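You operate a simulated robot arm through the tools that you are given. There is no shell and no other tool. Be economical: measure what you need, move in short steps, check, and stop when the job is done.

You are at the controls of a simulated robot arm. One attempt, no reset.

TASK
Take the blue cap from the top of the steel bench and leave it on the top of the trolley. Stack the blue digital gauge from the top of the steel bench on top of the yellow digital gauge. Put the silver threaded pipe on the top of the steel bench away on the top of the trolley. Stack the bottle that says "spare" from the top of the steel bench on top of the bottle marked "LAB". Take the red-handled tray on the top of the steel bench and put it away on the left end of the side bench. Take the brass pipe fitting from the top of the steel bench and put it on the top of the blue tank. Lift the meter lid open. Any order will do. Set down upright: silver threaded pipe.

It is judged by the outcome, as a careful person would: the job done as asked, and still so three seconds after it is handed in. It fails if anything else is knocked over, pushed out of place, dropped, spilled or broken. A push-on lid holds only when it is set on centred and level and pressed home; a screw cap is set on level and turned clockwise until tight.

THE ROBOT
A 7-joint arm with a two-finger parallel gripper on a trunk, on a base that drives. Base frame: it is fixed to the floor where the robot stands at the start and does not move with it; the origin is under the middle of the robot, x ahead of it, y to its left, z up; the surface under the hand at the start is at about z = 860. Lengths are in mm, angles in degrees, forces in N, time in s.
Its first joint turns from -166.0 to 166.0 degrees. Places, roughly: blue cap (4x4x3 cm) [700, 0, 900]; bottle [500, 500, 1000]; brass pipe fitting (5x4x4 cm) [800, 800, 900]; digital gauge [750, 250, 1000]; left end of the side bench [-2000, -2700, 800]; meter lid [5000, -2600, 1100]; red-handled tray (41x22x6 cm) [1000, 600, 900]; silver threaded pipe (5x4x6 cm) [800, 200, 900]; top of the blue tank [4200, -1000, 1200]; top of the trolley (76x22 cm) [-840, -620, 840]. Payload 4.4 kg.
Tool frame: the origin (TCP) lies between the finger pads and is the grasp point; the fingertips stand 23 mm ahead of it; z points along the fingers, y is the line along which they close. Largest opening 94 mm; finger width 38, thickness 10; the body of the gripper, 54 by 96 mm, starts 39 mm behind the TCP.
Orientation is told as [roll, pitch, yaw] about the base's x, y, z axes, in that order, counted from this pose: with the fingers straight down and closing along the base's y, the tool's x points along the base's -x, its y along +y and its z along -z.

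THE INTERFACE
- The arm moves only by the tool jog_arm. Its argument "commands" is one flat list of numbers, 7 for each row, row after row: the shift along the tool's x, y, z in units of 40 mm (1.0 is 40 mm), then the turn, a rotation vector about the tool's x, y, z in units of 6 degrees (1.0 is 6 degrees), then the finger opening in mm, from 0 to 94. In form: [dx, dy, dz, wx, wy, wz, claw, dx, dy, dz, wx, wy, wz, claw, ...]. A call has 1 to 8 rows; each row shifts and turns the commanded pose from where the row before left it, along the tool's axes as they then stand. A call with a number of a shift or a turn outside -1 to 1 is refused whole. Each row takes 0.2 s and may step no farther than 50 mm and 8.6 degrees from the row before; otherwise, or with a gripper value out of range, the whole call is refused. Where a pose cannot be reached the arm comes as near as it can. A force on the tool above 40 N (or 10 N above the force at the start of the call, whichever is more), or a blocked arm, ends the call early, and 0.2 s more pass. The fingers move at their own pace (about 108 mm/s each) and stop on an object; they squeeze with about 26 N. The grip force told is the motor's: it shows also when the fingers shut on nothing. Time passes only in rows, and 0.2 s behind the last, so rows that do not move let the fingers close. It gives the time, the measured TCP pose, the force on the tool (base axes), the opening and the grip force at its end, in the units of the frame above (readings bear some noise), with the torque about the TCP (base axes, N m) and any sound that the robot's microphone picked up, and new pictures: "show" is both (left out), scene, wrist or none.
- Cameras (640 x 400 px; columns grow to the right, rows downward): "scene" is now at [142.1, 177.2, 1439.9]; the picture's right is [-0.81, -0.58, 0.00], its down [-0.51, 0.71, -0.48] and it looks along [0.28, -0.39, -0.88] (base axes); focal length 214 px, centre (320, 200). "wrist" rides on the gripper at [86, 16, -74] in the tool frame; the picture's right is [-0.18, 0.98, 0.00], its down [-0.58, -0.11, -0.81] and it looks along [-0.79, -0.15, 0.59] (tool axes); focal length 243 px, centre (320, 200). There is no depth. A picture from a camera that has moved, and an enlarged one, comes with that camera's place and axes in the base frame and with its lens. The place of the scene camera against the robot may be out by one fixed shift of up to 12 mm in any direction.
- steer(legs): drives the robot by 1 to 6 legs, each [ahead, left, turn to the left] in mm, mm and degrees, along the robot's own axes; the way and the turn of a leg run together, so that a leg with both is an arc; at most 1500 mm and 180 degrees a leg. The arm and the cameras ride along, it lands a little off, and it stops where it bumps. It gives what a move gives, and a new picture of the scene camera.
- aim_head(pan, tilt): turns the head with the scene camera to pan (to the left, within 120 degrees either way) and tilt (down, from -29 to 69), counted from straight ahead of the robot. It gives what a move gives, and a new picture of the scene camera.
- zoom(camera, box): a new picture of the part [left, top, right, bottom] of that camera's present view, enlarged. The clock stands still meanwhile.
- finish_job(): hands the job in; it is judged then, once.

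Work in short steps. Places have to be worked out from the pictures, the camera data and where the tool is seen: move nearer, look again, correct. Check each grasp and each placing, and mend what went wrong. You have 196 turns and 260 pictures in all, those below and enlarged ones among them. Open the gripper and draw the arm clear of the work before you hand the job in, unless the task says otherwise; then end with one line.

The tools are called after ">>>" as a command line: name --argument value ..., lists and objects as JSON in quotes. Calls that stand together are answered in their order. jog_arm: Moves the arm, as the interface text tells. Its arguments: {"type":"object","properties":{"commands":{"type":"array"},"show":{"type":"string","enum":["both","scene","wrist","none"]}},"required":["commands"]} The other tools are called the same way: steer (legs) drives the base; aim_head (pan, tilt) turns the head that bears the scene camera; zoom (camera, box) takes an enlarged picture of a part of a camera's view; finish_job () hands the job in.

At the start:

```text
time: 0.0
tcp_pos: [580.3, 160.9, 1243.8]
orientation: [0.0, 0.0, 0.0]
contact_force: [1.1, 0.0, 0.4]
ft_torque: [-0.02, 0.01, -0.02]
width: 93.9
finger_force: 0.1
robot x, y, heading: [-1.2, 1.5, -0.1]
head pan, tilt: [-54.3, 61.2]
```

scene: 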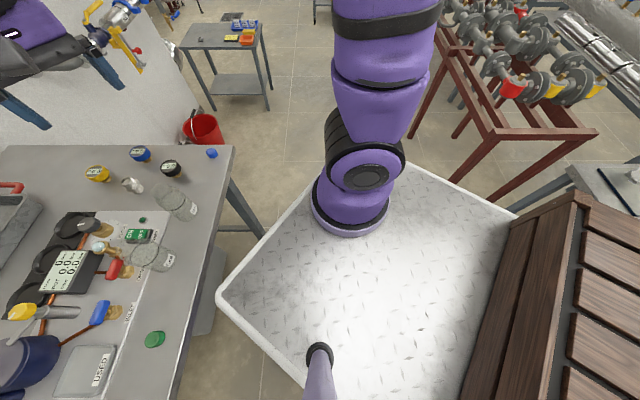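
wrist: 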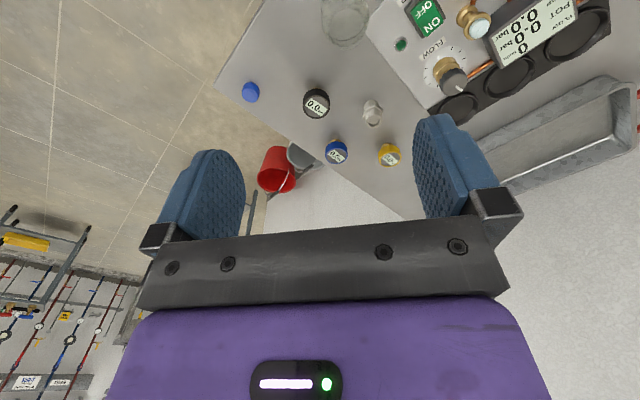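

The bench is ahead-left of the robot; I aim the head at it to see the objects.

>>> aim_head --pan 25 --tilt 42

```text
time: 1.5
tcp_pos: [581.7, 161.9, 1244.2]
orientation: [0.0, 0.0, -0.1]
contact_force: [0.2, -0.8, -0.1]
ft_torque: [0.01, -0.01, -0.02]
width: 93.8
finger_force: 0.1
robot x, y, heading: [-4.6, -0.2, -0.0]
head pan, tilt: [25.0, 42.0]
camera scene: at [179.9, 265.5, 1465.1], right [0.42, -0.91, 0.0], down [-0.61, -0.28, -0.74], along [0.67, 0.31, -0.67], focal length 214 px, centre (320, 200)
```

scene: 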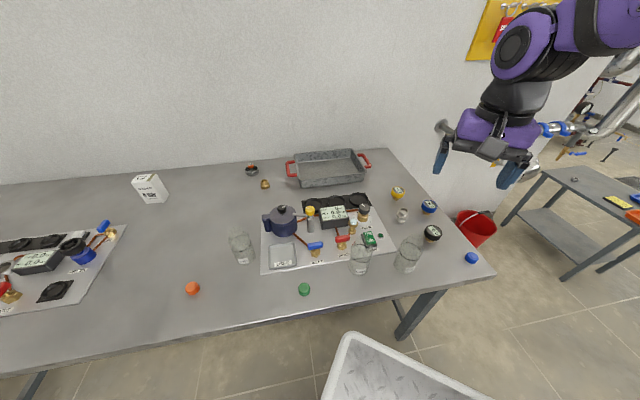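

I see the bench layout; zoom to identify bottles, gauges and fittings.

>>> zoom --camera "scene" --box '[340, 170, 500, 290]'

>>> zoom --camera "scene" --box '[170, 150, 340, 300]'

```text
3.33 times, centred on (420, 230) of scene
camera zoom: at [179.9, 265.5, 1465.1], right [0.42, -0.91, 0.0], down [-0.61, -0.28, -0.74], along [0.67, 0.31, -0.67], focal length 715 px, centre (-13, 100)
```

zoom: 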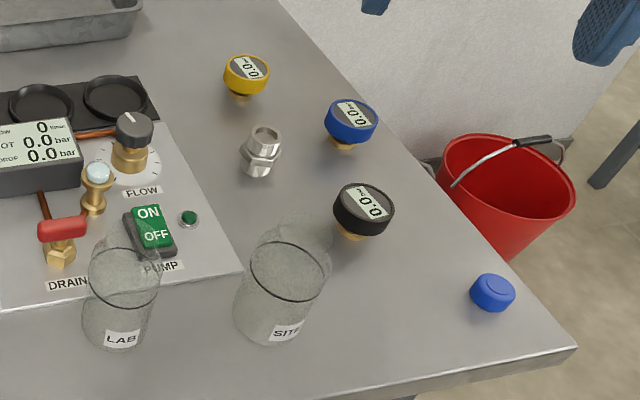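

```text
2.67 times, centred on (255, 225) of scene
camera zoom: at [179.9, 265.5, 1465.1], right [0.42, -0.91, 0.0], down [-0.61, -0.28, -0.74], along [0.67, 0.31, -0.67], focal length 572 px, centre (493, 133)
```

zoom: 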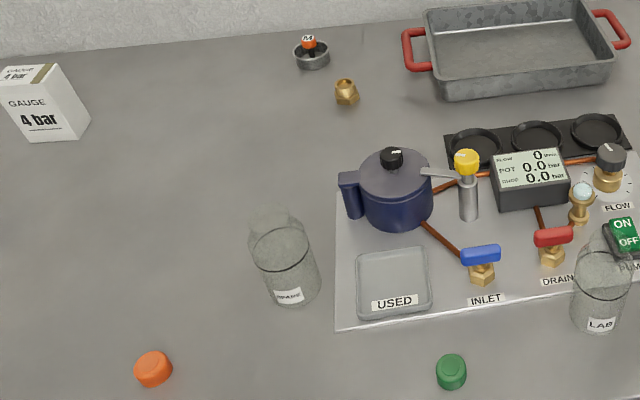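

Working out places on the z=860 bench: blue gauge ≈(886,126), yellow ≈(924,255), pipe ≈(807,214), cap ≈(723,-11), LAB ≈(542,299), SPARE ≈(422,650). I move above the blue gauge for a wrist look.

>>> jog_arm --commands '[-0.95, -0.11, 0.5, 0, 0, 0, 94, -0.95, -0.11, 0.5, 0, 0, 0, 94, -0.95, -0.11, 0.5, 0, 0, 0, 94, -0.95, -0.11, 0.5, 0, 0, 0, 94, -0.95, -0.11, 0.5, 0, 0, 0, 94, -0.95, -0.11, 0.5, 0, 0, 0, 94, -0.95, -0.11, 0.5, 0, 0, 0, 94, -0.95, -0.11, 0.5, 0, 0, 0, 94]'

```text
time: 3.3
tcp_pos: [884.5, 126.3, 1087.0]
orientation: [0.0, 0.1, 0.0]
contact_force: [-0.5, 0.8, -0.1]
ft_torque: [0.0, -0.05, 0.02]
width: 94.1
finger_force: 0.0
robot x, y, heading: [1.8, 0.1, 0.1]
head pan, tilt: [25.0, 42.0]
camera scene: at [179.2, 265.6, 1465.2], right [0.42, -0.91, 0.0], down [-0.61, -0.28, -0.74], along [0.67, 0.31, -0.67], focal length 214 px, centre (320, 200)
camera wrist: at [798.0, 142.2, 1161.3], right [0.18, 0.98, 0.0], down [0.58, -0.11, 0.81], along [0.79, -0.15, -0.59], focal length 243 px, centre (320, 200)
```

scene: 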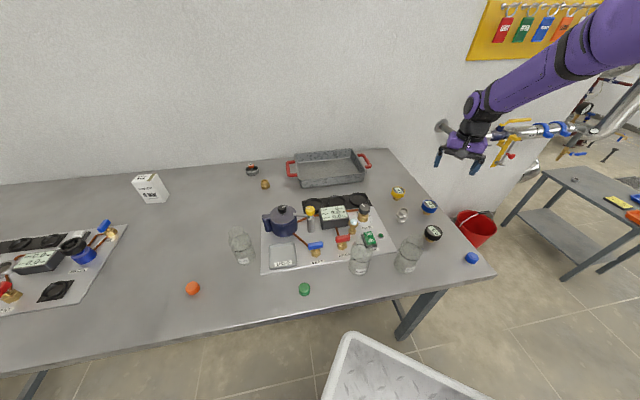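
wrist: 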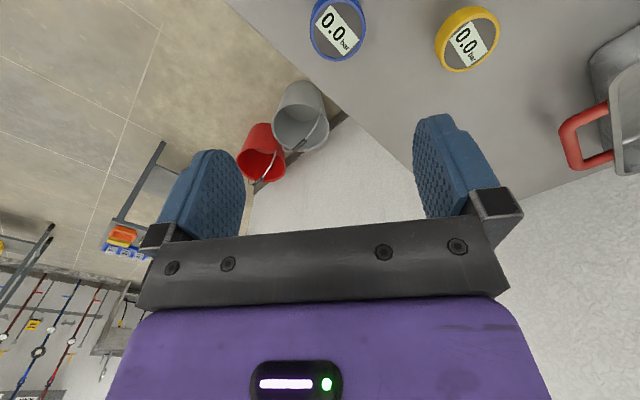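

Blue gauge top seen at ≈(875,142), yellow ≈(905,250). I shift and lower for a closer look.

>>> jog_arm --commands '[0.12, 0.2, 0.8, 0, 0, 0, 94, 0.12, 0.2, 0.8, 0, 0, 0, 94]' --show "wrist"

>>> zoom --camera "scene" --box '[370, 160, 470, 250]'

```text
time: 3.9
tcp_pos: [873.9, 141.9, 1022.0]
orientation: [0.1, 0.0, 0.1]
contact_force: [0.2, 0.3, 0.5]
ft_torque: [0.01, -0.01, -0.02]
width: 94.0
finger_force: 0.0
robot x, y, heading: [2.2, 0.0, 0.1]
head pan, tilt: [25.0, 42.0]
camera wrist: at [787.1, 157.1, 1095.5], right [0.18, 0.98, 0.0], down [0.58, -0.11, 0.81], along [0.79, -0.15, -0.59], focal length 243 px, centre (320, 200)
```

wrist: 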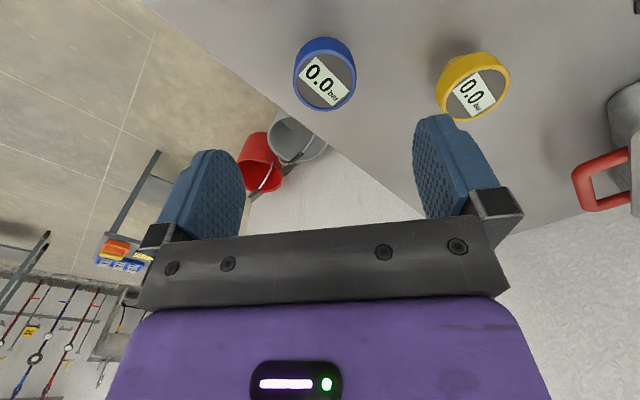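

```text
4.44 times, centred on (420, 205) of scene
camera zoom: at [179.7, 265.3, 1465.2], right [0.42, -0.91, 0.0], down [-0.61, -0.28, -0.74], along [0.67, 0.31, -0.67], focal length 953 px, centre (-124, 178)
```

zoom: 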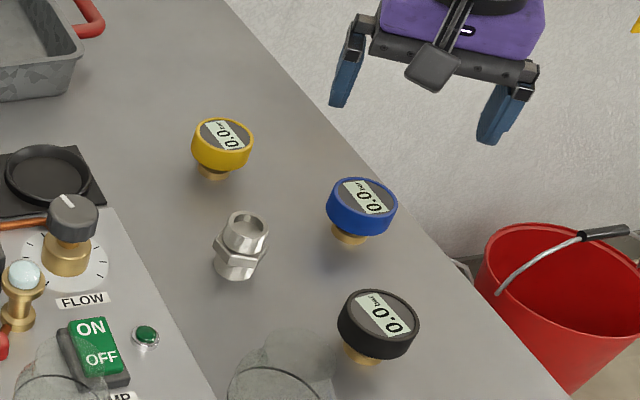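

Triangulated: blue gauge head centre (880,143), top z≈911, Ø≈47; yellow (911,257), top ≈911. Descend around the blue head and close.

>>> jog_arm --commands '[-0.15, 0.03, 0.8, 0, 0, 0, 94, 0, 0, 0.8, 0, 0, 0, 94, 0, 0, 0.8, 0, 0, 0, 94, 0, 0, 0.7, 0, 0, 0, 94, 0, 0, 0, 0, 0, 0, 94]'

```text
time: 5.1
tcp_pos: [879.9, 141.6, 895.3]
orientation: [0.0, -0.1, 0.0]
contact_force: [-0.9, 0.3, 0.5]
ft_torque: [0.02, -0.02, 0.03]
width: 94.2
finger_force: 0.0
robot x, y, heading: [3.2, 1.5, 0.0]
head pan, tilt: [25.0, 42.0]
camera scene: at [179.8, 265.5, 1465.1], right [0.42, -0.91, 0.0], down [-0.61, -0.28, -0.74], along [0.67, 0.31, -0.67], focal length 214 px, centre (320, 200)
camera wrist: at [793.6, 157.8, 969.4], right [0.18, 0.98, 0.0], down [0.58, -0.11, 0.81], along [0.79, -0.15, -0.59], focal length 243 px, centre (320, 200)
```

scene: 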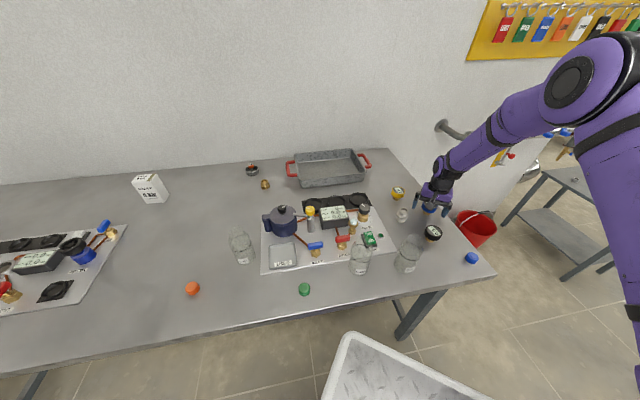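
wrist: 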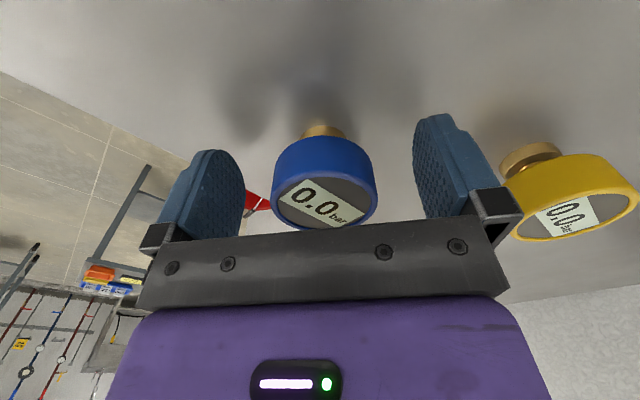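

The head is centred between the fingers at TCP depth; close.

>>> jog_arm --commands '[0, 0, 0, 0, 0, 0, 40, 0, 0, 0, 0, 0, 0, 40, 0, 0, 0, 0, 0, 0, 40]' --show "none"

```text
time: 5.9
tcp_pos: [880.0, 141.1, 895.3]
orientation: [0.0, 0.0, 0.0]
contact_force: [0.7, 1.2, -0.2]
ft_torque: [0.04, -0.04, 0.0]
width: 51.3
finger_force: 25.3
robot x, y, heading: [-2.0, 2.0, 0.3]
head pan, tilt: [25.0, 42.0]
```

Gripped at 51 mm. Lift and shift over the yellow gauge.

>>> jog_arm --commands '[0, 0, -0.8, 0, 0, 0, 40, 0, 0, -0.9, 0, 0, 0, 40, 0, 0, -0.9, 0, 0, 0, 40, -0.26, 0.95, 0, 0, 0, 0, 40, -0.26, 0.97, 0, 0, 0, 0, 40, -0.26, 0.97, 0, 0, 0, 0, 40, 0, 0, 0, 0, 0, 0, 40]'

>>> zoom --camera "scene" --box '[350, 130, 450, 220]'

```text
time: 7.5
tcp_pos: [910.9, 259.3, 1000.0]
orientation: [0.0, 0.0, -0.1]
contact_force: [-1.3, 0.0, 0.0]
ft_torque: [0.01, -0.01, 0.0]
width: 40.0
finger_force: 0.1
robot x, y, heading: [3.3, 1.9, -0.1]
head pan, tilt: [25.0, 42.0]
camera scene: at [179.8, 265.6, 1465.1], right [0.42, -0.91, 0.0], down [-0.61, -0.28, -0.74], along [0.67, 0.31, -0.67], focal length 214 px, centre (320, 200)
camera wrist: at [824.5, 275.3, 1074.4], right [0.18, 0.98, 0.0], down [0.58, -0.11, 0.81], along [0.79, -0.15, -0.59], focal length 243 px, centre (320, 200)
```

scene: 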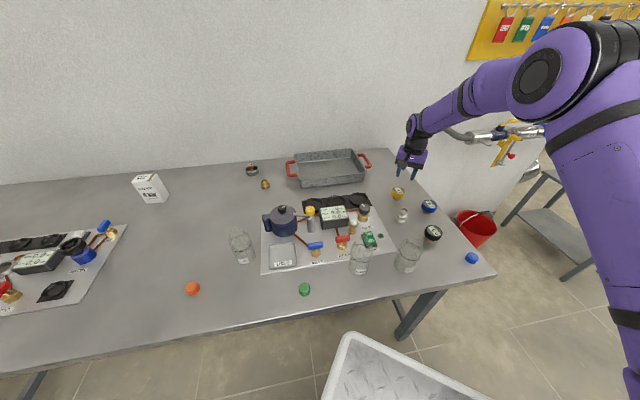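
wrist: 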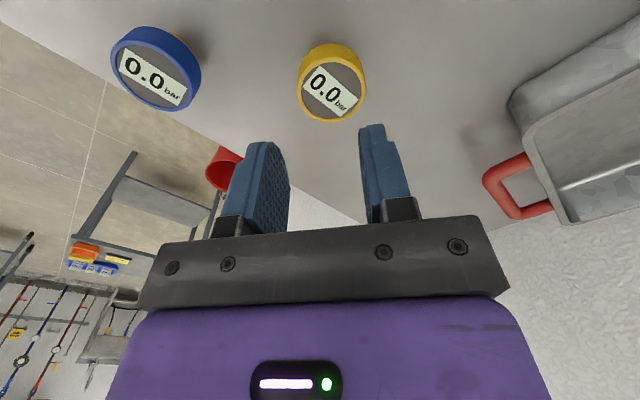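

```text
4.44 times, centred on (400, 175) of scene
camera zoom: at [179.8, 265.6, 1465.1], right [0.42, -0.91, 0.0], down [-0.61, -0.28, -0.74], along [0.67, 0.31, -0.67], focal length 953 px, centre (-36, 311)
```

zoom: 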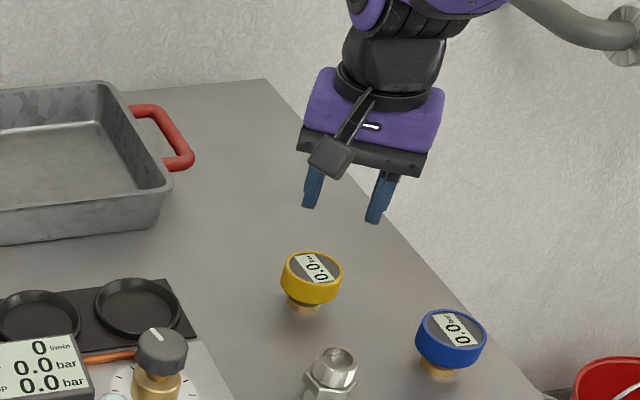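

The gauge slipped out and still stands where it was. Re-triangulating over all views puts the head at ≈(888,142), so my grip was off-centre; I return, lower a bit more and use full squeeze, lifting slowly.

>>> jog_arm --commands '[0.2, -1, 0, 0, 0, 0, 94, 0.2, -1, 0, 0, 0, 0, 94, 0.17, -0.94, 0.3, 0, 0, 0, 94, 0, 0, 0.8, 0, 0, 0, 94, 0, 0, 0.8, 0, 0, 0, 94, 0, 0, 0.7, 0, 0, 0, 94, 0, 0, 0.2, 0, 0, 0, 94]' --show "wrist"

>>> zoom --camera "scene" --box '[400, 180, 450, 225]'

```text
time: 9.1
tcp_pos: [889.0, 139.4, 886.7]
orientation: [0.0, -0.1, 0.0]
contact_force: [-0.1, 0.1, -0.3]
ft_torque: [0.02, 0.0, -0.01]
width: 94.1
finger_force: 0.0
robot x, y, heading: [1.8, 0.2, 0.0]
head pan, tilt: [25.0, 42.0]
camera wrist: at [802.7, 155.5, 962.0], right [0.18, 0.98, 0.0], down [0.58, -0.11, 0.81], along [0.79, -0.15, -0.59], focal length 243 px, centre (320, 200)
```

wrist: 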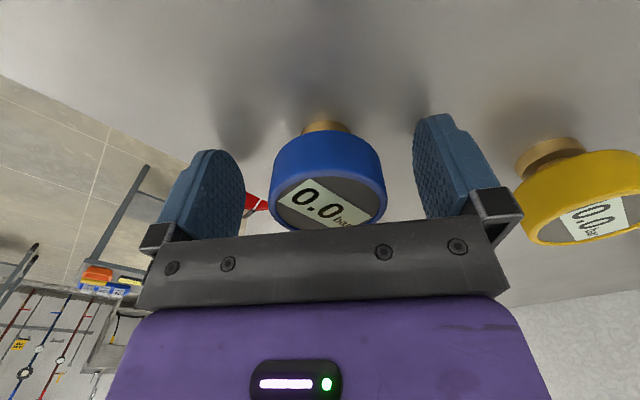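

```text
8.89 times, centred on (425, 202) of scene
camera zoom: at [179.8, 265.5, 1465.1], right [0.42, -0.91, 0.0], down [-0.61, -0.28, -0.74], along [0.67, 0.31, -0.67], focal length 1906 px, centre (-613, 178)
```

zoom: 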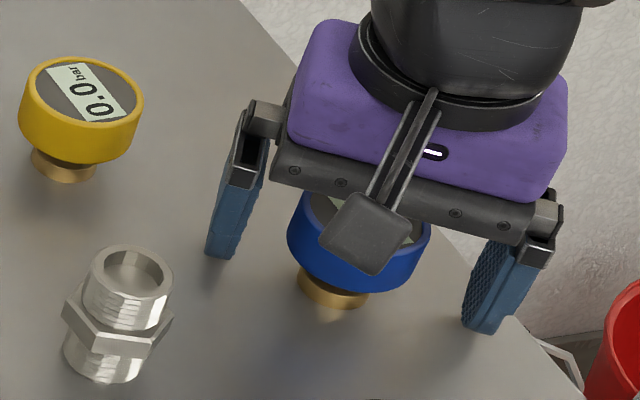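

The fingers straddle the head down to stem level. Close hard, wait, then a small slow lift to test.

>>> jog_arm --commands '[0, 0.08, 0, 0, 0, 0, 0, 0, 0, 0, 0, 0, 0, 0, 0, 0, 0, 0, 0, 0, 0, 0, 0, 0, 0, 0, 0, 0, 0, 0, -0.1, 0, 0, 0, 0, 0, 0, -0.2, 0, 0, 0, 0, 0, 0, -0.2, 0, 0, 0, 0]'

```text
time: 10.7
tcp_pos: [889.7, 143.0, 907.8]
orientation: [0.0, 0.0, 0.1]
contact_force: [1.2, 0.4, -2.6]
ft_torque: [-0.01, 0.0, 0.02]
width: 51.1
finger_force: 25.8
robot x, y, heading: [1.7, 1.4, 0.3]
head pan, tilt: [25.0, 42.0]
camera scene: at [180.1, 265.6, 1465.0], right [0.42, -0.91, 0.0], down [-0.61, -0.28, -0.74], along [0.67, 0.31, -0.67], focal length 214 px, centre (320, 200)
camera wrist: at [803.2, 159.1, 981.5], right [0.18, 0.98, 0.0], down [0.58, -0.11, 0.81], along [0.79, -0.15, -0.59], focal length 243 px, centre (320, 200)
```

scene: 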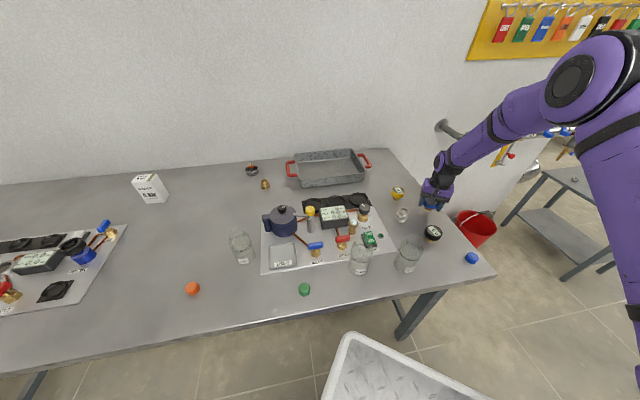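
wrist: 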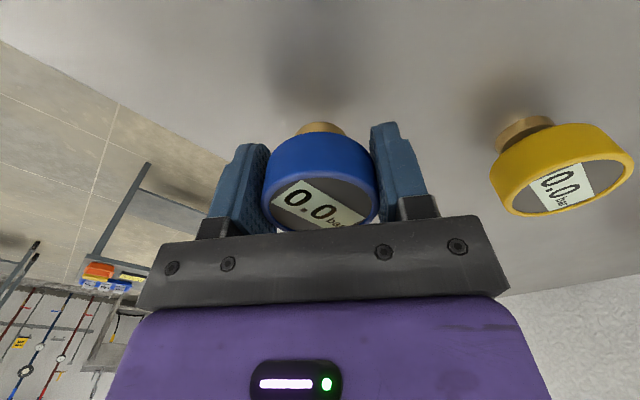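

Held firmly (weight ≈2.6 N). Lift to ~965 and move over yellow (target TCP 924.5, 267.8).

>>> jog_arm --commands '[0, 0, -0.5, 0, 0, 0, 0, 0, 0, -0.9, 0, 0, 0, 0, -0.25, 0.75, 0, 0, 0, 0, 0, -0.25, 0.8, 0, 0, 0, 0, 0, -0.25, 0.8, 0, 0, 0, 0, 0, -0.12, 0.77, 0, 0, 0, 0, 0, 0, 0, 0, 0, 0, 0, 0]'

>>> zoom --camera "scene" --box '[370, 150, 430, 210]'

```text
time: 12.3
tcp_pos: [923.5, 270.2, 963.9]
orientation: [0.0, 0.0, 0.0]
contact_force: [0.6, 0.7, -1.6]
ft_torque: [-0.03, -0.02, 0.03]
width: 51.1
finger_force: 26.3
robot x, y, heading: [2.3, -0.5, 0.3]
head pan, tilt: [25.0, 42.0]
camera scene: at [179.9, 265.6, 1465.1], right [0.42, -0.91, 0.0], down [-0.61, -0.28, -0.74], along [0.67, 0.31, -0.67], focal length 214 px, centre (320, 200)
camera wrist: at [837.6, 285.9, 1039.0], right [0.18, 0.98, 0.0], down [0.58, -0.11, 0.81], along [0.79, -0.15, -0.59], focal length 243 px, centre (320, 200)
```

scene: 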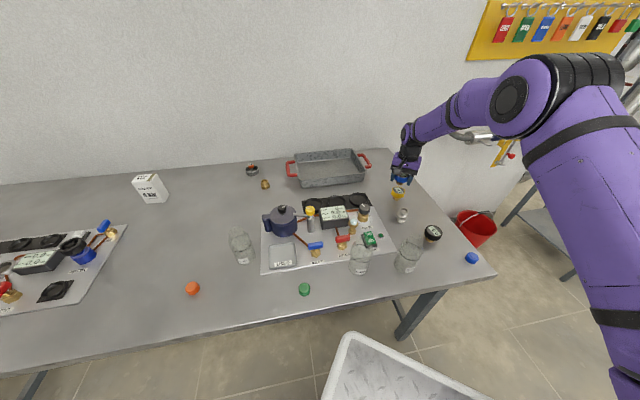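
wrist: 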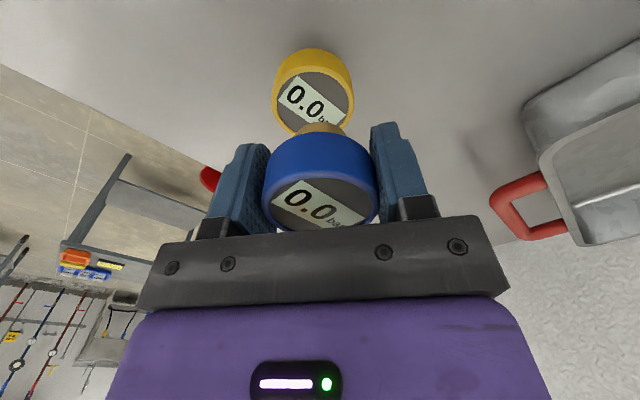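

```text
6.67 times, centred on (400, 180) of scene
camera zoom: at [179.9, 265.6, 1465.1], right [0.42, -0.91, 0.0], down [-0.61, -0.28, -0.74], along [0.67, 0.31, -0.67], focal length 1430 px, centre (-213, 333)
```

zoom: 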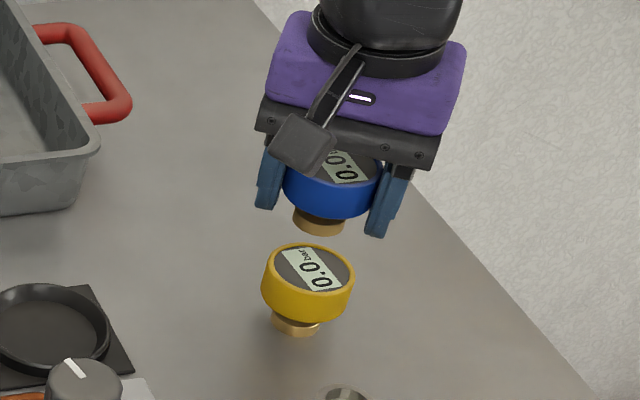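

Scene and wrist agree: gauge height ≈45 mm, x aligned, y needs −3 mm. Descend to just above contact (~TCP 938).

>>> jog_arm --commands '[0, -0.08, 0.3, 0, 0, 0, 0, 0, 0, 0.25, 0, 0, 0, 0, 0, 0, 0.1, 0, 0, 0, 0, 0, 0, 0, 0, 0, 0, 0]'

>>> zoom --camera "scene" --box '[370, 150, 430, 210]'

```text
time: 13.3
tcp_pos: [924.5, 264.6, 937.3]
orientation: [0.0, -0.1, -0.1]
contact_force: [-0.1, 0.2, -1.3]
ft_torque: [-0.02, -0.02, 0.01]
width: 50.7
finger_force: 26.2
robot x, y, heading: [-0.3, -0.8, -0.1]
head pan, tilt: [25.0, 42.0]
camera scene: at [180.0, 265.6, 1465.1], right [0.42, -0.91, 0.0], down [-0.61, -0.28, -0.74], along [0.67, 0.31, -0.67], focal length 214 px, centre (320, 200)
camera wrist: at [838.2, 281.4, 1012.2], right [0.18, 0.98, 0.0], down [0.58, -0.11, 0.81], along [0.79, -0.15, -0.59], focal length 243 px, centre (320, 200)
```

scene: 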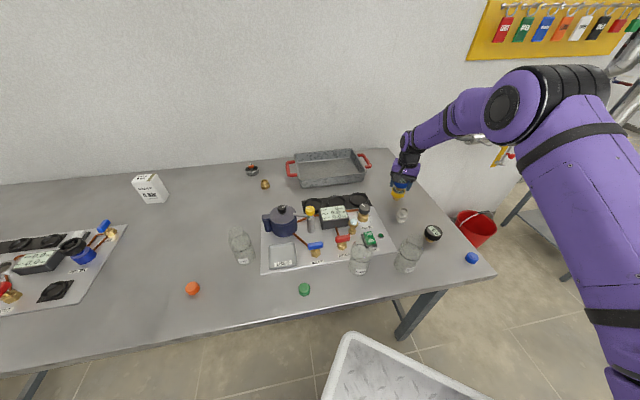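
wrist: 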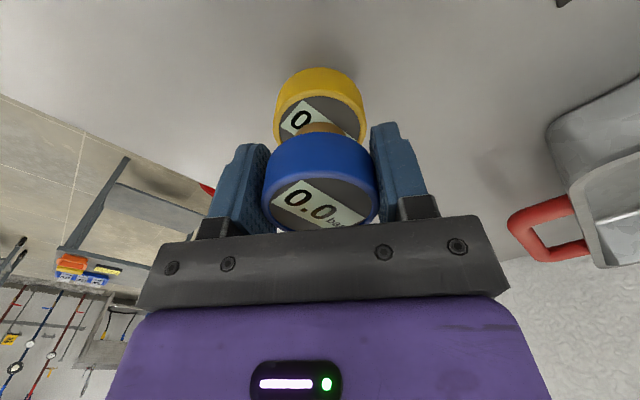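

```text
6.67 times, centred on (400, 180) of scene
camera zoom: at [180.0, 265.6, 1465.1], right [0.42, -0.91, 0.0], down [-0.61, -0.28, -0.74], along [0.67, 0.31, -0.67], focal length 1430 px, centre (-213, 333)
```

zoom: 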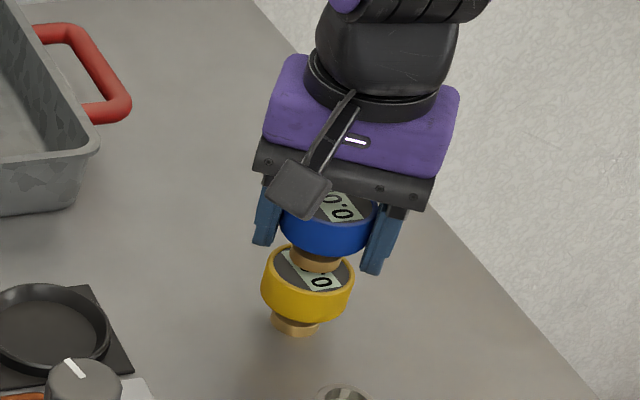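

Very close; lower in 2 mm steps, watching the force.

>>> jog_arm --commands '[0, 0, 0.05, 0, 0, 0, 0, 0, 0, 0.05, 0, 0, 0, 0, 0, 0, 0, 0, 0, 0, 0]' --show "none"

>>> zoom --camera "scene" --box '[380, 165, 420, 205]'

```text
time: 14.1
tcp_pos: [924.5, 266.2, 933.6]
orientation: [0.1, -0.1, 0.0]
contact_force: [0.3, -0.8, -2.5]
ft_torque: [0.01, 0.02, 0.01]
width: 51.3
finger_force: 26.0
robot x, y, heading: [2.9, 2.1, 0.0]
head pan, tilt: [25.0, 42.0]
```

```text
10.00 times, centred on (400, 185) of scene
camera zoom: at [180.0, 265.6, 1465.1], right [0.42, -0.91, 0.0], down [-0.61, -0.28, -0.74], along [0.67, 0.31, -0.67], focal length 2145 px, centre (-480, 350)
```

zoom: 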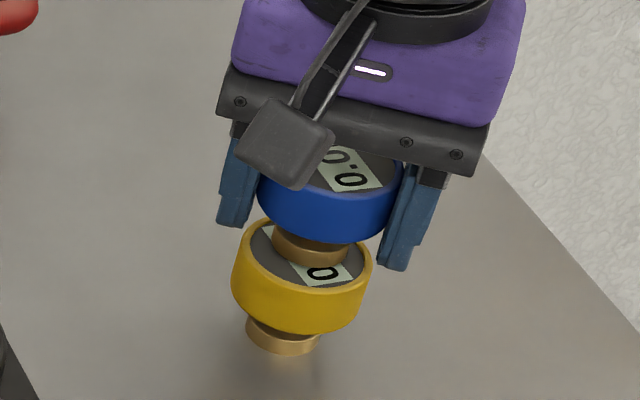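

Not yet touching (force unchanged). Continue down by 1.6 mm steps.

>>> jog_arm --commands '[0, 0, 0.04, 0, 0, 0, 0, 0, 0, 0.04, 0, 0, 0, 0, 0, 0, 0, 0, 0, 0, 0]' --show "none"

```text
time: 14.9
tcp_pos: [924.3, 266.3, 930.4]
orientation: [0.1, -0.2, 0.0]
contact_force: [0.9, 0.5, 10.4]
ft_torque: [-0.01, 0.03, -0.03]
width: 50.9
finger_force: 26.0
robot x, y, heading: [-0.9, 2.8, -0.1]
head pan, tilt: [25.0, 42.0]
```

Contact (+10 N). Ease up slightly, release, and lift clear.

>>> jog_arm --commands '[0, 0, -0.02, 0, 0, 0, 0, 0, 0, 0, 0, 0, 0, 60, 0, 0, 0, 0, 0, 0, 94, 0, 0, 0, 0, 0, 0, 94, 0, 0, -0.4, 0, 0, 0, 94, 0, 0, -0.8, 0, 0, 0, 94, 0, 0, -0.8, 0, 0, 0, 94]'

>>> zoom --camera "scene" --box '[380, 165, 420, 205]'

```text
time: 16.5
tcp_pos: [924.7, 265.9, 1011.2]
orientation: [0.0, 0.0, 0.0]
contact_force: [-0.5, -0.2, -0.2]
ft_torque: [0.03, -0.02, -0.01]
width: 94.1
finger_force: 0.0
robot x, y, heading: [-2.6, -0.9, 0.3]
head pan, tilt: [25.0, 42.0]
camera scene: at [180.2, 265.7, 1465.0], right [0.42, -0.91, 0.0], down [-0.61, -0.28, -0.74], along [0.67, 0.31, -0.67], focal length 214 px, centre (320, 200)
camera wrist: at [838.5, 281.7, 1084.6], right [0.18, 0.98, 0.0], down [0.58, -0.11, 0.81], along [0.79, -0.15, -0.59], focal length 243 px, centre (320, 200)
```

scene: 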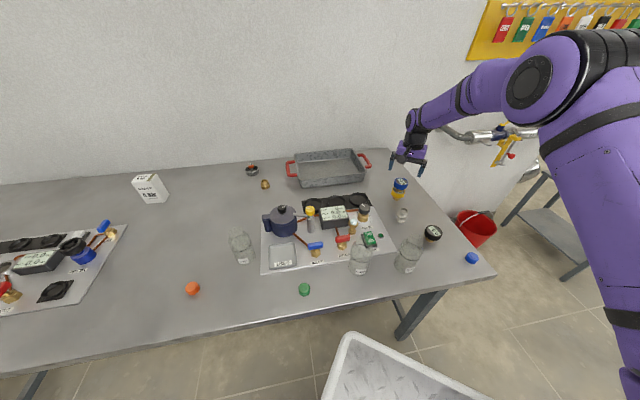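
wrist: 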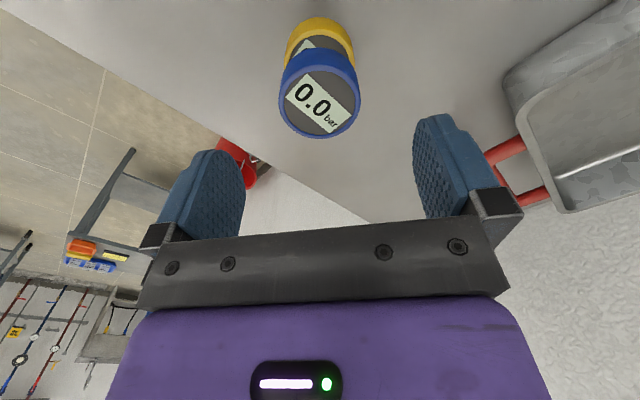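

```text
10.00 times, centred on (400, 185) of scene
camera zoom: at [180.2, 265.7, 1465.0], right [0.42, -0.91, 0.0], down [-0.61, -0.28, -0.74], along [0.67, 0.31, -0.67], focal length 2145 px, centre (-480, 350)
```

zoom: 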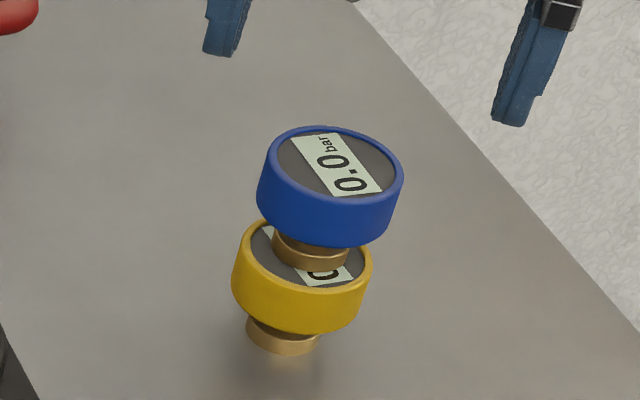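

Stack is level and stable. Next the silver pipe: correcting the scene camera's shift (≈−2,+12), it stands at ≈(805,226). Move above it.

>>> jog_arm --commands '[0.75, -0.25, 0, 0, 0, 0, 94, 0.75, -0.25, 0, 0, 0, 0, 94, 0.75, -0.25, 0.1, 0, 0, 0, 94, 0.75, -0.25, 0.2, 0, 0, 0, 94]' --show "wrist"

```text
time: 17.5
tcp_pos: [804.8, 226.8, 999.5]
orientation: [0.1, 0.0, 0.0]
contact_force: [0.5, -0.4, 0.0]
ft_torque: [0.02, 0.01, 0.01]
width: 93.9
finger_force: 0.0
robot x, y, heading: [1.3, -1.2, -0.2]
head pan, tilt: [25.0, 42.0]
camera wrist: at [718.1, 242.7, 1074.0], right [0.18, 0.98, 0.0], down [0.58, -0.11, 0.81], along [0.79, -0.15, -0.59], focal length 243 px, centre (320, 200)
```

wrist: 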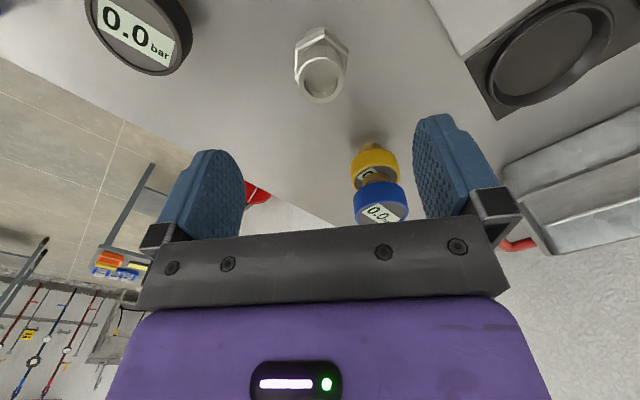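

Pipe seen centred in y, x≈799. Zoom to read the hex orientation.

>>> zoom --camera "wrist" --box '[280, 10, 370, 120]'

```text
3.64 times, centred on (325, 65) of wrist
camera zoom: at [718.1, 242.7, 1074.0], right [0.18, 0.98, 0.0], down [0.58, -0.11, 0.81], along [0.79, -0.15, -0.59], focal length 882 px, centre (302, 691)
```

zoom: 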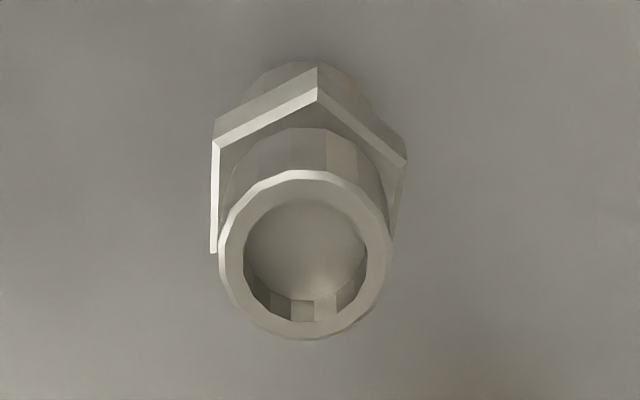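

The hex flats already face ±y, so the present yaw fits. Descend and close on the hex.

>>> jog_arm --commands '[0.13, 0.02, 0.8, 0, 0, 0, 94, 0, 0, 0.8, 0, 0, 0, 94, 0, 0, 0.8, 0, 0, 0, 94, 0, 0, 0.35, 0, 0, 0, 94, 0, 0, 0, 0, 0, 0, 94]' --show "wrist"

```text
time: 18.7
tcp_pos: [799.0, 225.6, 888.6]
orientation: [0.0, 0.0, 0.0]
contact_force: [-0.6, -0.6, -0.2]
ft_torque: [-0.01, -0.01, 0.04]
width: 93.8
finger_force: 0.1
robot x, y, heading: [-0.9, 1.0, -0.0]
head pan, tilt: [25.0, 42.0]
camera wrist: at [713.8, 242.2, 962.0], right [0.18, 0.98, 0.0], down [0.58, -0.11, 0.81], along [0.79, -0.15, -0.59], focal length 243 px, centre (320, 200)
```

wrist: 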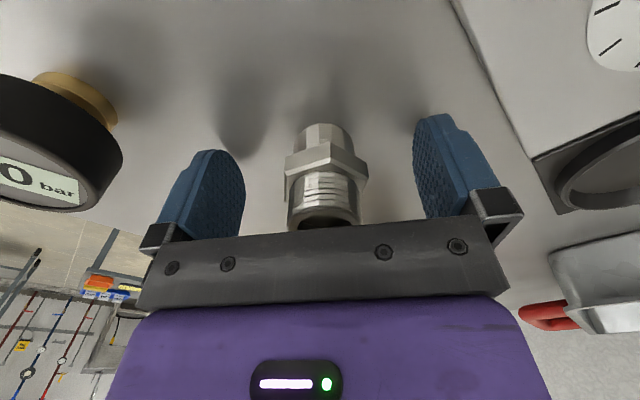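

Pipe centred within ~2 mm. Close, then a gentle lift.

>>> jog_arm --commands '[0, 0.06, 0.04, 0, 0, 0, 0, 0, 0, 0, 0, 0, 0, 0, 0, 0, 0, 0, 0, 0, 0, 0, 0, 0, 0, 0, 0, 0, 0, 0, -0.1, 0, 0, 0, 0, 0, 0, -0.3, 0, 0, 0, 0, 0, 0, -0.4, 0, 0, 0, 0, 0, 0, -0.5, 0, 0, 0, 0]'

```text
time: 20.5
tcp_pos: [800.0, 229.3, 940.0]
orientation: [0.0, 0.0, 0.0]
contact_force: [-0.2, 0.7, -0.8]
ft_torque: [0.01, 0.0, -0.01]
width: 37.5
finger_force: 26.0
robot x, y, heading: [3.2, 0.5, -0.1]
head pan, tilt: [25.0, 42.0]
camera scene: at [180.2, 265.7, 1465.0], right [0.42, -0.91, 0.0], down [-0.61, -0.28, -0.74], along [0.67, 0.31, -0.67], focal length 214 px, centre (320, 200)
camera wrist: at [713.1, 245.1, 1013.4], right [0.18, 0.98, 0.0], down [0.58, -0.11, 0.81], along [0.79, -0.15, -0.59], focal length 243 px, centre (320, 200)
```

scene: 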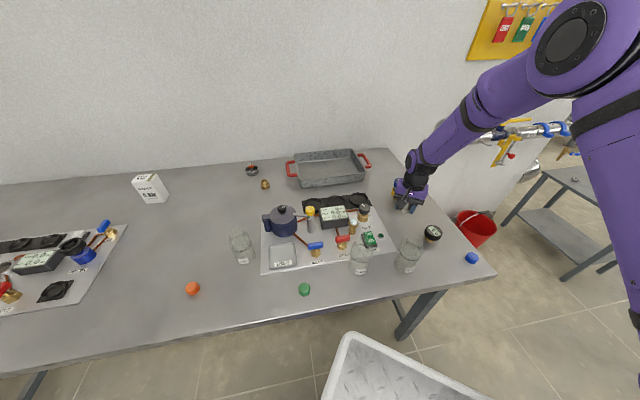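
wrist: 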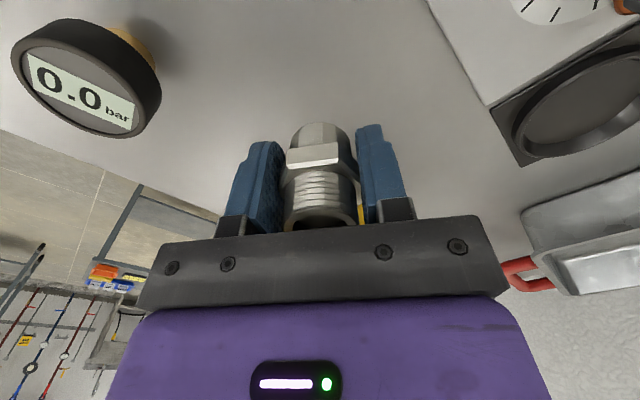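

Pipe held upright (bottom ≈27 mm below TCP). Raise and retract, then look toward the trolley.

>>> jog_arm --commands '[0.4, 0, -1, 0, 0, 0, 0, 0.6, 0, -0.95, 0, 0, 0, 0, 0.65, 0, -0.95, 0, 0, 0, 0, 0.65, 0, -0.95, 0, 0, 0, 0, 0.65, 0, -0.95, 0, 0, 0, 0, 0.65, 0, -0.95, 0, 0, 0, 0, 0.65, 0, -0.95, 0, 0, 0, 0, 0.65, 0, -0.95, 0, 0, 0, 0]' --show "none"

>>> aim_head --pan -118 --tilt 40

```text
time: 22.3
tcp_pos: [603.1, 229.1, 1243.9]
orientation: [0.0, 0.1, 0.0]
contact_force: [0.7, 0.1, -1.4]
ft_torque: [0.02, 0.01, 0.01]
width: 37.3
finger_force: 25.9
robot x, y, heading: [2.4, -1.6, -0.2]
head pan, tilt: [25.0, 42.0]
```

```text
time: 24.6
tcp_pos: [602.1, 228.5, 1244.3]
orientation: [0.0, 0.0, 0.0]
contact_force: [-0.1, 1.1, -1.1]
ft_torque: [0.01, 0.0, 0.03]
width: 37.7
finger_force: 25.6
robot x, y, heading: [-3.5, -0.2, 0.3]
head pan, tilt: [-118.0, 40.0]
camera scene: at [64.3, 155.1, 1468.0], right [-0.88, 0.47, 0.0], down [0.3, 0.57, -0.77], along [-0.36, -0.68, -0.64], focal length 214 px, centre (320, 200)
```

scene: 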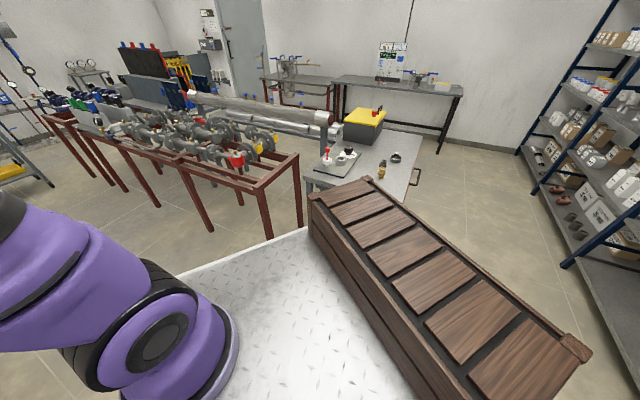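

The trolley is the steel top behind the wooden crate; zoom to see its free space.

>>> zoom --camera "scene" --box '[290, 90, 440, 220]'

```text
3.08 times, centred on (365, 155) of scene
camera zoom: at [64.3, 155.1, 1468.0], right [-0.88, 0.47, 0.0], down [0.3, 0.57, -0.77], along [-0.36, -0.68, -0.64], focal length 660 px, centre (182, 338)
```

zoom: 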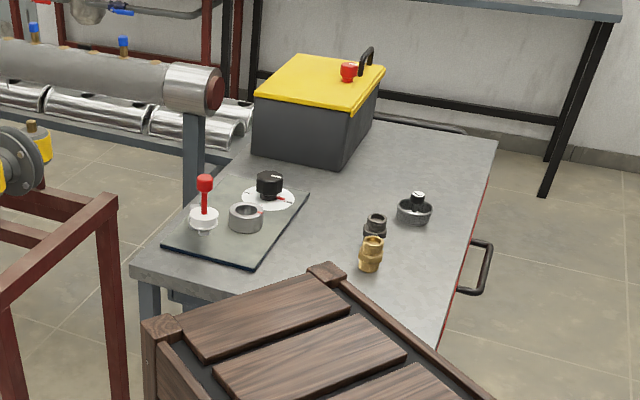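

Free spot on the trolley's near end of the handle-side strip; the near short edge is ~665 mm from me at bearing −144°. I turn right in place (arm is high and retracted).

>>> steer --legs '[[0, 0, -143.5]]'

>>> aim_head --pan 0 --tilt 50

```text
time: 30.9
tcp_pos: [-350.8, -540.9, 1243.6]
orientation: [0.0, 0.0, -143.8]
contact_force: [-0.1, -0.2, -2.1]
ft_torque: [0.0, 0.0, 0.02]
width: 37.5
finger_force: 26.2
robot x, y, heading: [1.9, 0.6, -143.7]
head pan, tilt: [-118.0, 40.0]
camera scene: at [49.9, -169.4, 1468.0], right [0.99, 0.14, 0.0], down [0.09, -0.64, -0.77], along [-0.11, 0.76, -0.64], focal length 214 px, centre (320, 200)
```

scene: 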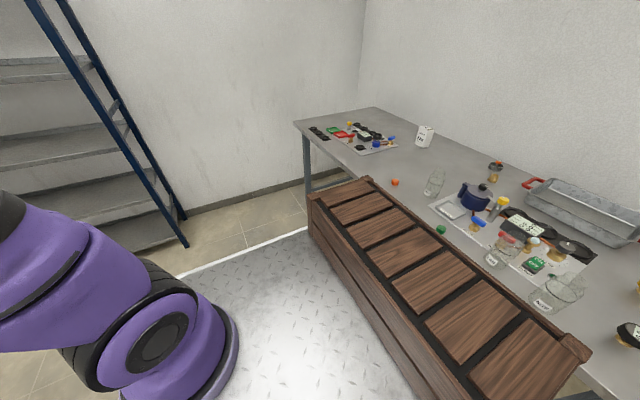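

```text
time: 32.9
tcp_pos: [-350.8, -540.8, 1244.0]
orientation: [0.0, 0.0, -143.8]
contact_force: [-0.4, 0.1, -1.5]
ft_torque: [-0.03, 0.0, 0.01]
width: 37.3
finger_force: 25.5
robot x, y, heading: [-0.2, 0.4, -144.0]
head pan, tilt: [0.0, 50.0]
camera scene: at [-0.1, -299.0, 1453.8], right [-0.59, 0.81, 0.0], down [0.62, 0.45, -0.64], along [-0.52, -0.38, -0.77], focal length 214 px, centre (320, 200)
```

scene: 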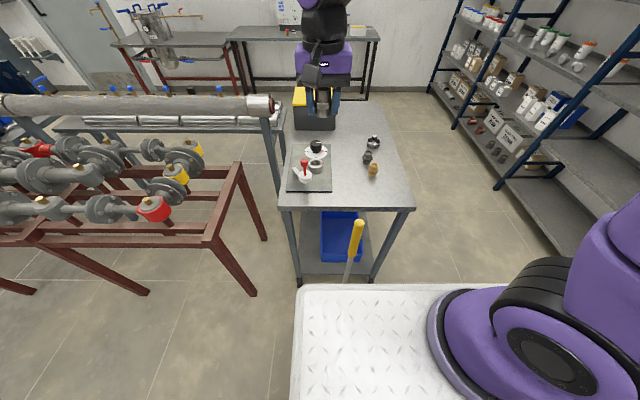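

Trolley's near corners ≈(-573,-316) and (-289,-714). I'll set the pipe ~62 mm in from the near end and 70 mm from the handle edge: (-582,-409). Approach.

>>> jog_arm --commands '[-0.3375, -0.76, 0.7, 0, 0, 0, 0, -0.3375, -0.76, 0.7, 0, 0, 0, 0, -0.3375, -0.76, 0.7, 0, 0, 0, 0, -0.3375, -0.76, 0.7, 0, 0, 0, 0, -0.3375, -0.76, 0.7, 0, 0, 0, 0, -0.3375, -0.76, 0.7, 0, 0, 0, 0, -0.3375, -0.76, 0.7, 0, 0, 0, 0, -0.3375, -0.76, 0.7, 0, 0, 0, 0]'

```text
time: 34.7
tcp_pos: [-582.2, -410.7, 1021.0]
orientation: [0.0, 0.0, -143.7]
contact_force: [1.3, -0.5, -1.3]
ft_torque: [0.04, 0.09, 0.02]
width: 37.6
finger_force: 25.9
robot x, y, heading: [0.9, 0.2, -143.9]
head pan, tilt: [0.0, 50.0]
camera scene: at [0.7, -299.0, 1453.9], right [-0.59, 0.81, 0.0], down [0.62, 0.45, -0.64], along [-0.52, -0.38, -0.77], focal length 214 px, centre (320, 200)
camera wrist: at [-502.5, -372.3, 1096.1], right [0.43, -0.9, 0.0], down [-0.53, -0.26, 0.81], along [-0.73, -0.35, -0.59], focal length 243 px, centre (320, 200)
```

scene: 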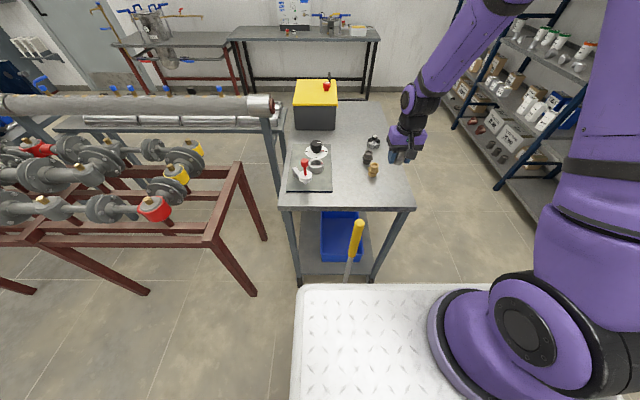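
wrist: 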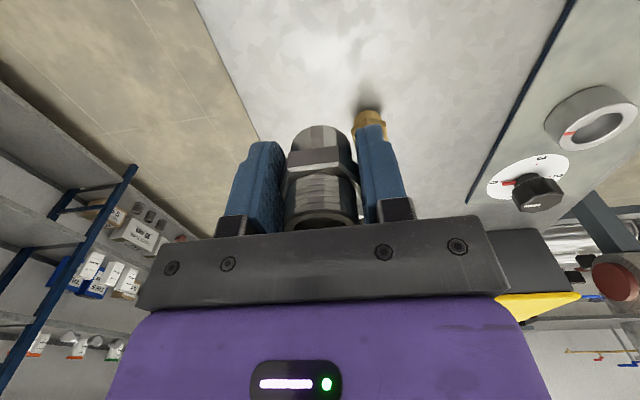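

Landing point is clear and on the top. Descend to ~880.

>>> jog_arm --commands '[0, 0, 0.8, 0, 0, 0, 0, 0, 0, 0.8, 0, 0, 0, 0, 0, 0, 0.8, 0, 0, 0, 0, 0, 0, 0.7, 0, 0, 0, 0, 0, 0, 0.4, 0, 0, 0, 0, 0, 0, 0, 0, 0, 0, 0]'

>>> zoom --camera "scene" --box '[350, 130, 430, 220]'

```text
time: 36.1
tcp_pos: [-583.7, -409.4, 882.2]
orientation: [0.1, 0.0, -143.7]
contact_force: [-0.6, 0.3, -1.9]
ft_torque: [-0.02, 0.02, 0.03]
width: 37.3
finger_force: 25.9
robot x, y, heading: [-2.2, -3.7, -143.6]
head pan, tilt: [0.0, 50.0]
camera scene: at [0.0, -299.0, 1453.9], right [-0.59, 0.81, 0.0], down [0.62, 0.45, -0.64], along [-0.52, -0.38, -0.77], focal length 214 px, centre (320, 200)
camera wrist: at [-503.5, -371.5, 956.6], right [0.43, -0.9, 0.0], down [-0.53, -0.26, 0.81], along [-0.73, -0.35, -0.59], focal length 243 px, centre (320, 200)
```

scene: 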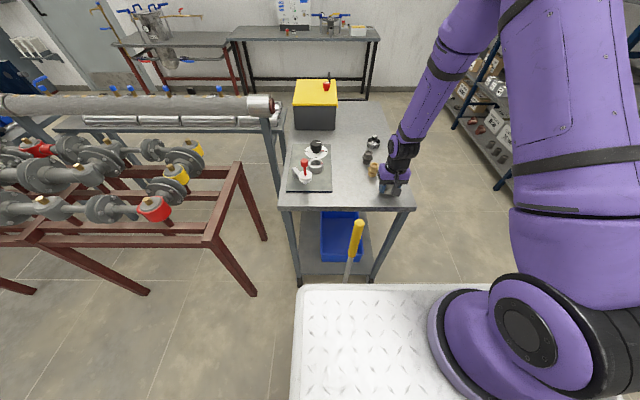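
wrist: 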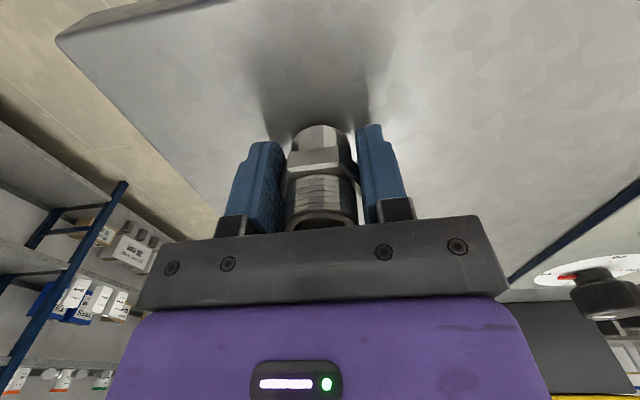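

```text
4.44 times, centred on (390, 175) of scene
camera zoom: at [0.0, -299.0, 1453.9], right [-0.59, 0.81, 0.0], down [0.62, 0.45, -0.64], along [-0.52, -0.38, -0.77], focal length 953 px, centre (9, 311)
```

zoom: 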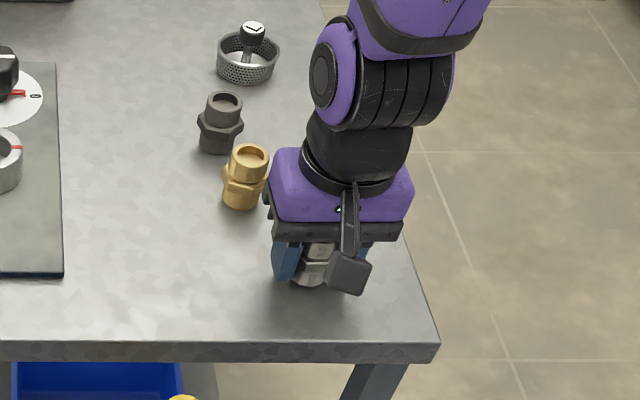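

Descend slowly to contact.

>>> jog_arm --commands '[0, 0, 0.12, 0, 0, 0, 0, 0, 0, 0.1, 0, 0, 0, 0, 0, 0, 0.05, 0, 0, 0, 0, 0, 0, 0, 0, 0, 0, 0]' --show "none"

```text
time: 36.9
tcp_pos: [-582.1, -409.1, 872.5]
orientation: [-0.1, -0.1, -143.8]
contact_force: [5.0, 3.3, 17.0]
ft_torque: [0.37, -0.28, -0.02]
width: 37.2
finger_force: 25.8
robot x, y, heading: [0.3, 0.5, -143.6]
head pan, tilt: [0.0, 50.0]
stopped in row 4: the force on the tool passed its limit at 44 N (the readings are from after the stop); the commanded pose is now the measured one
```

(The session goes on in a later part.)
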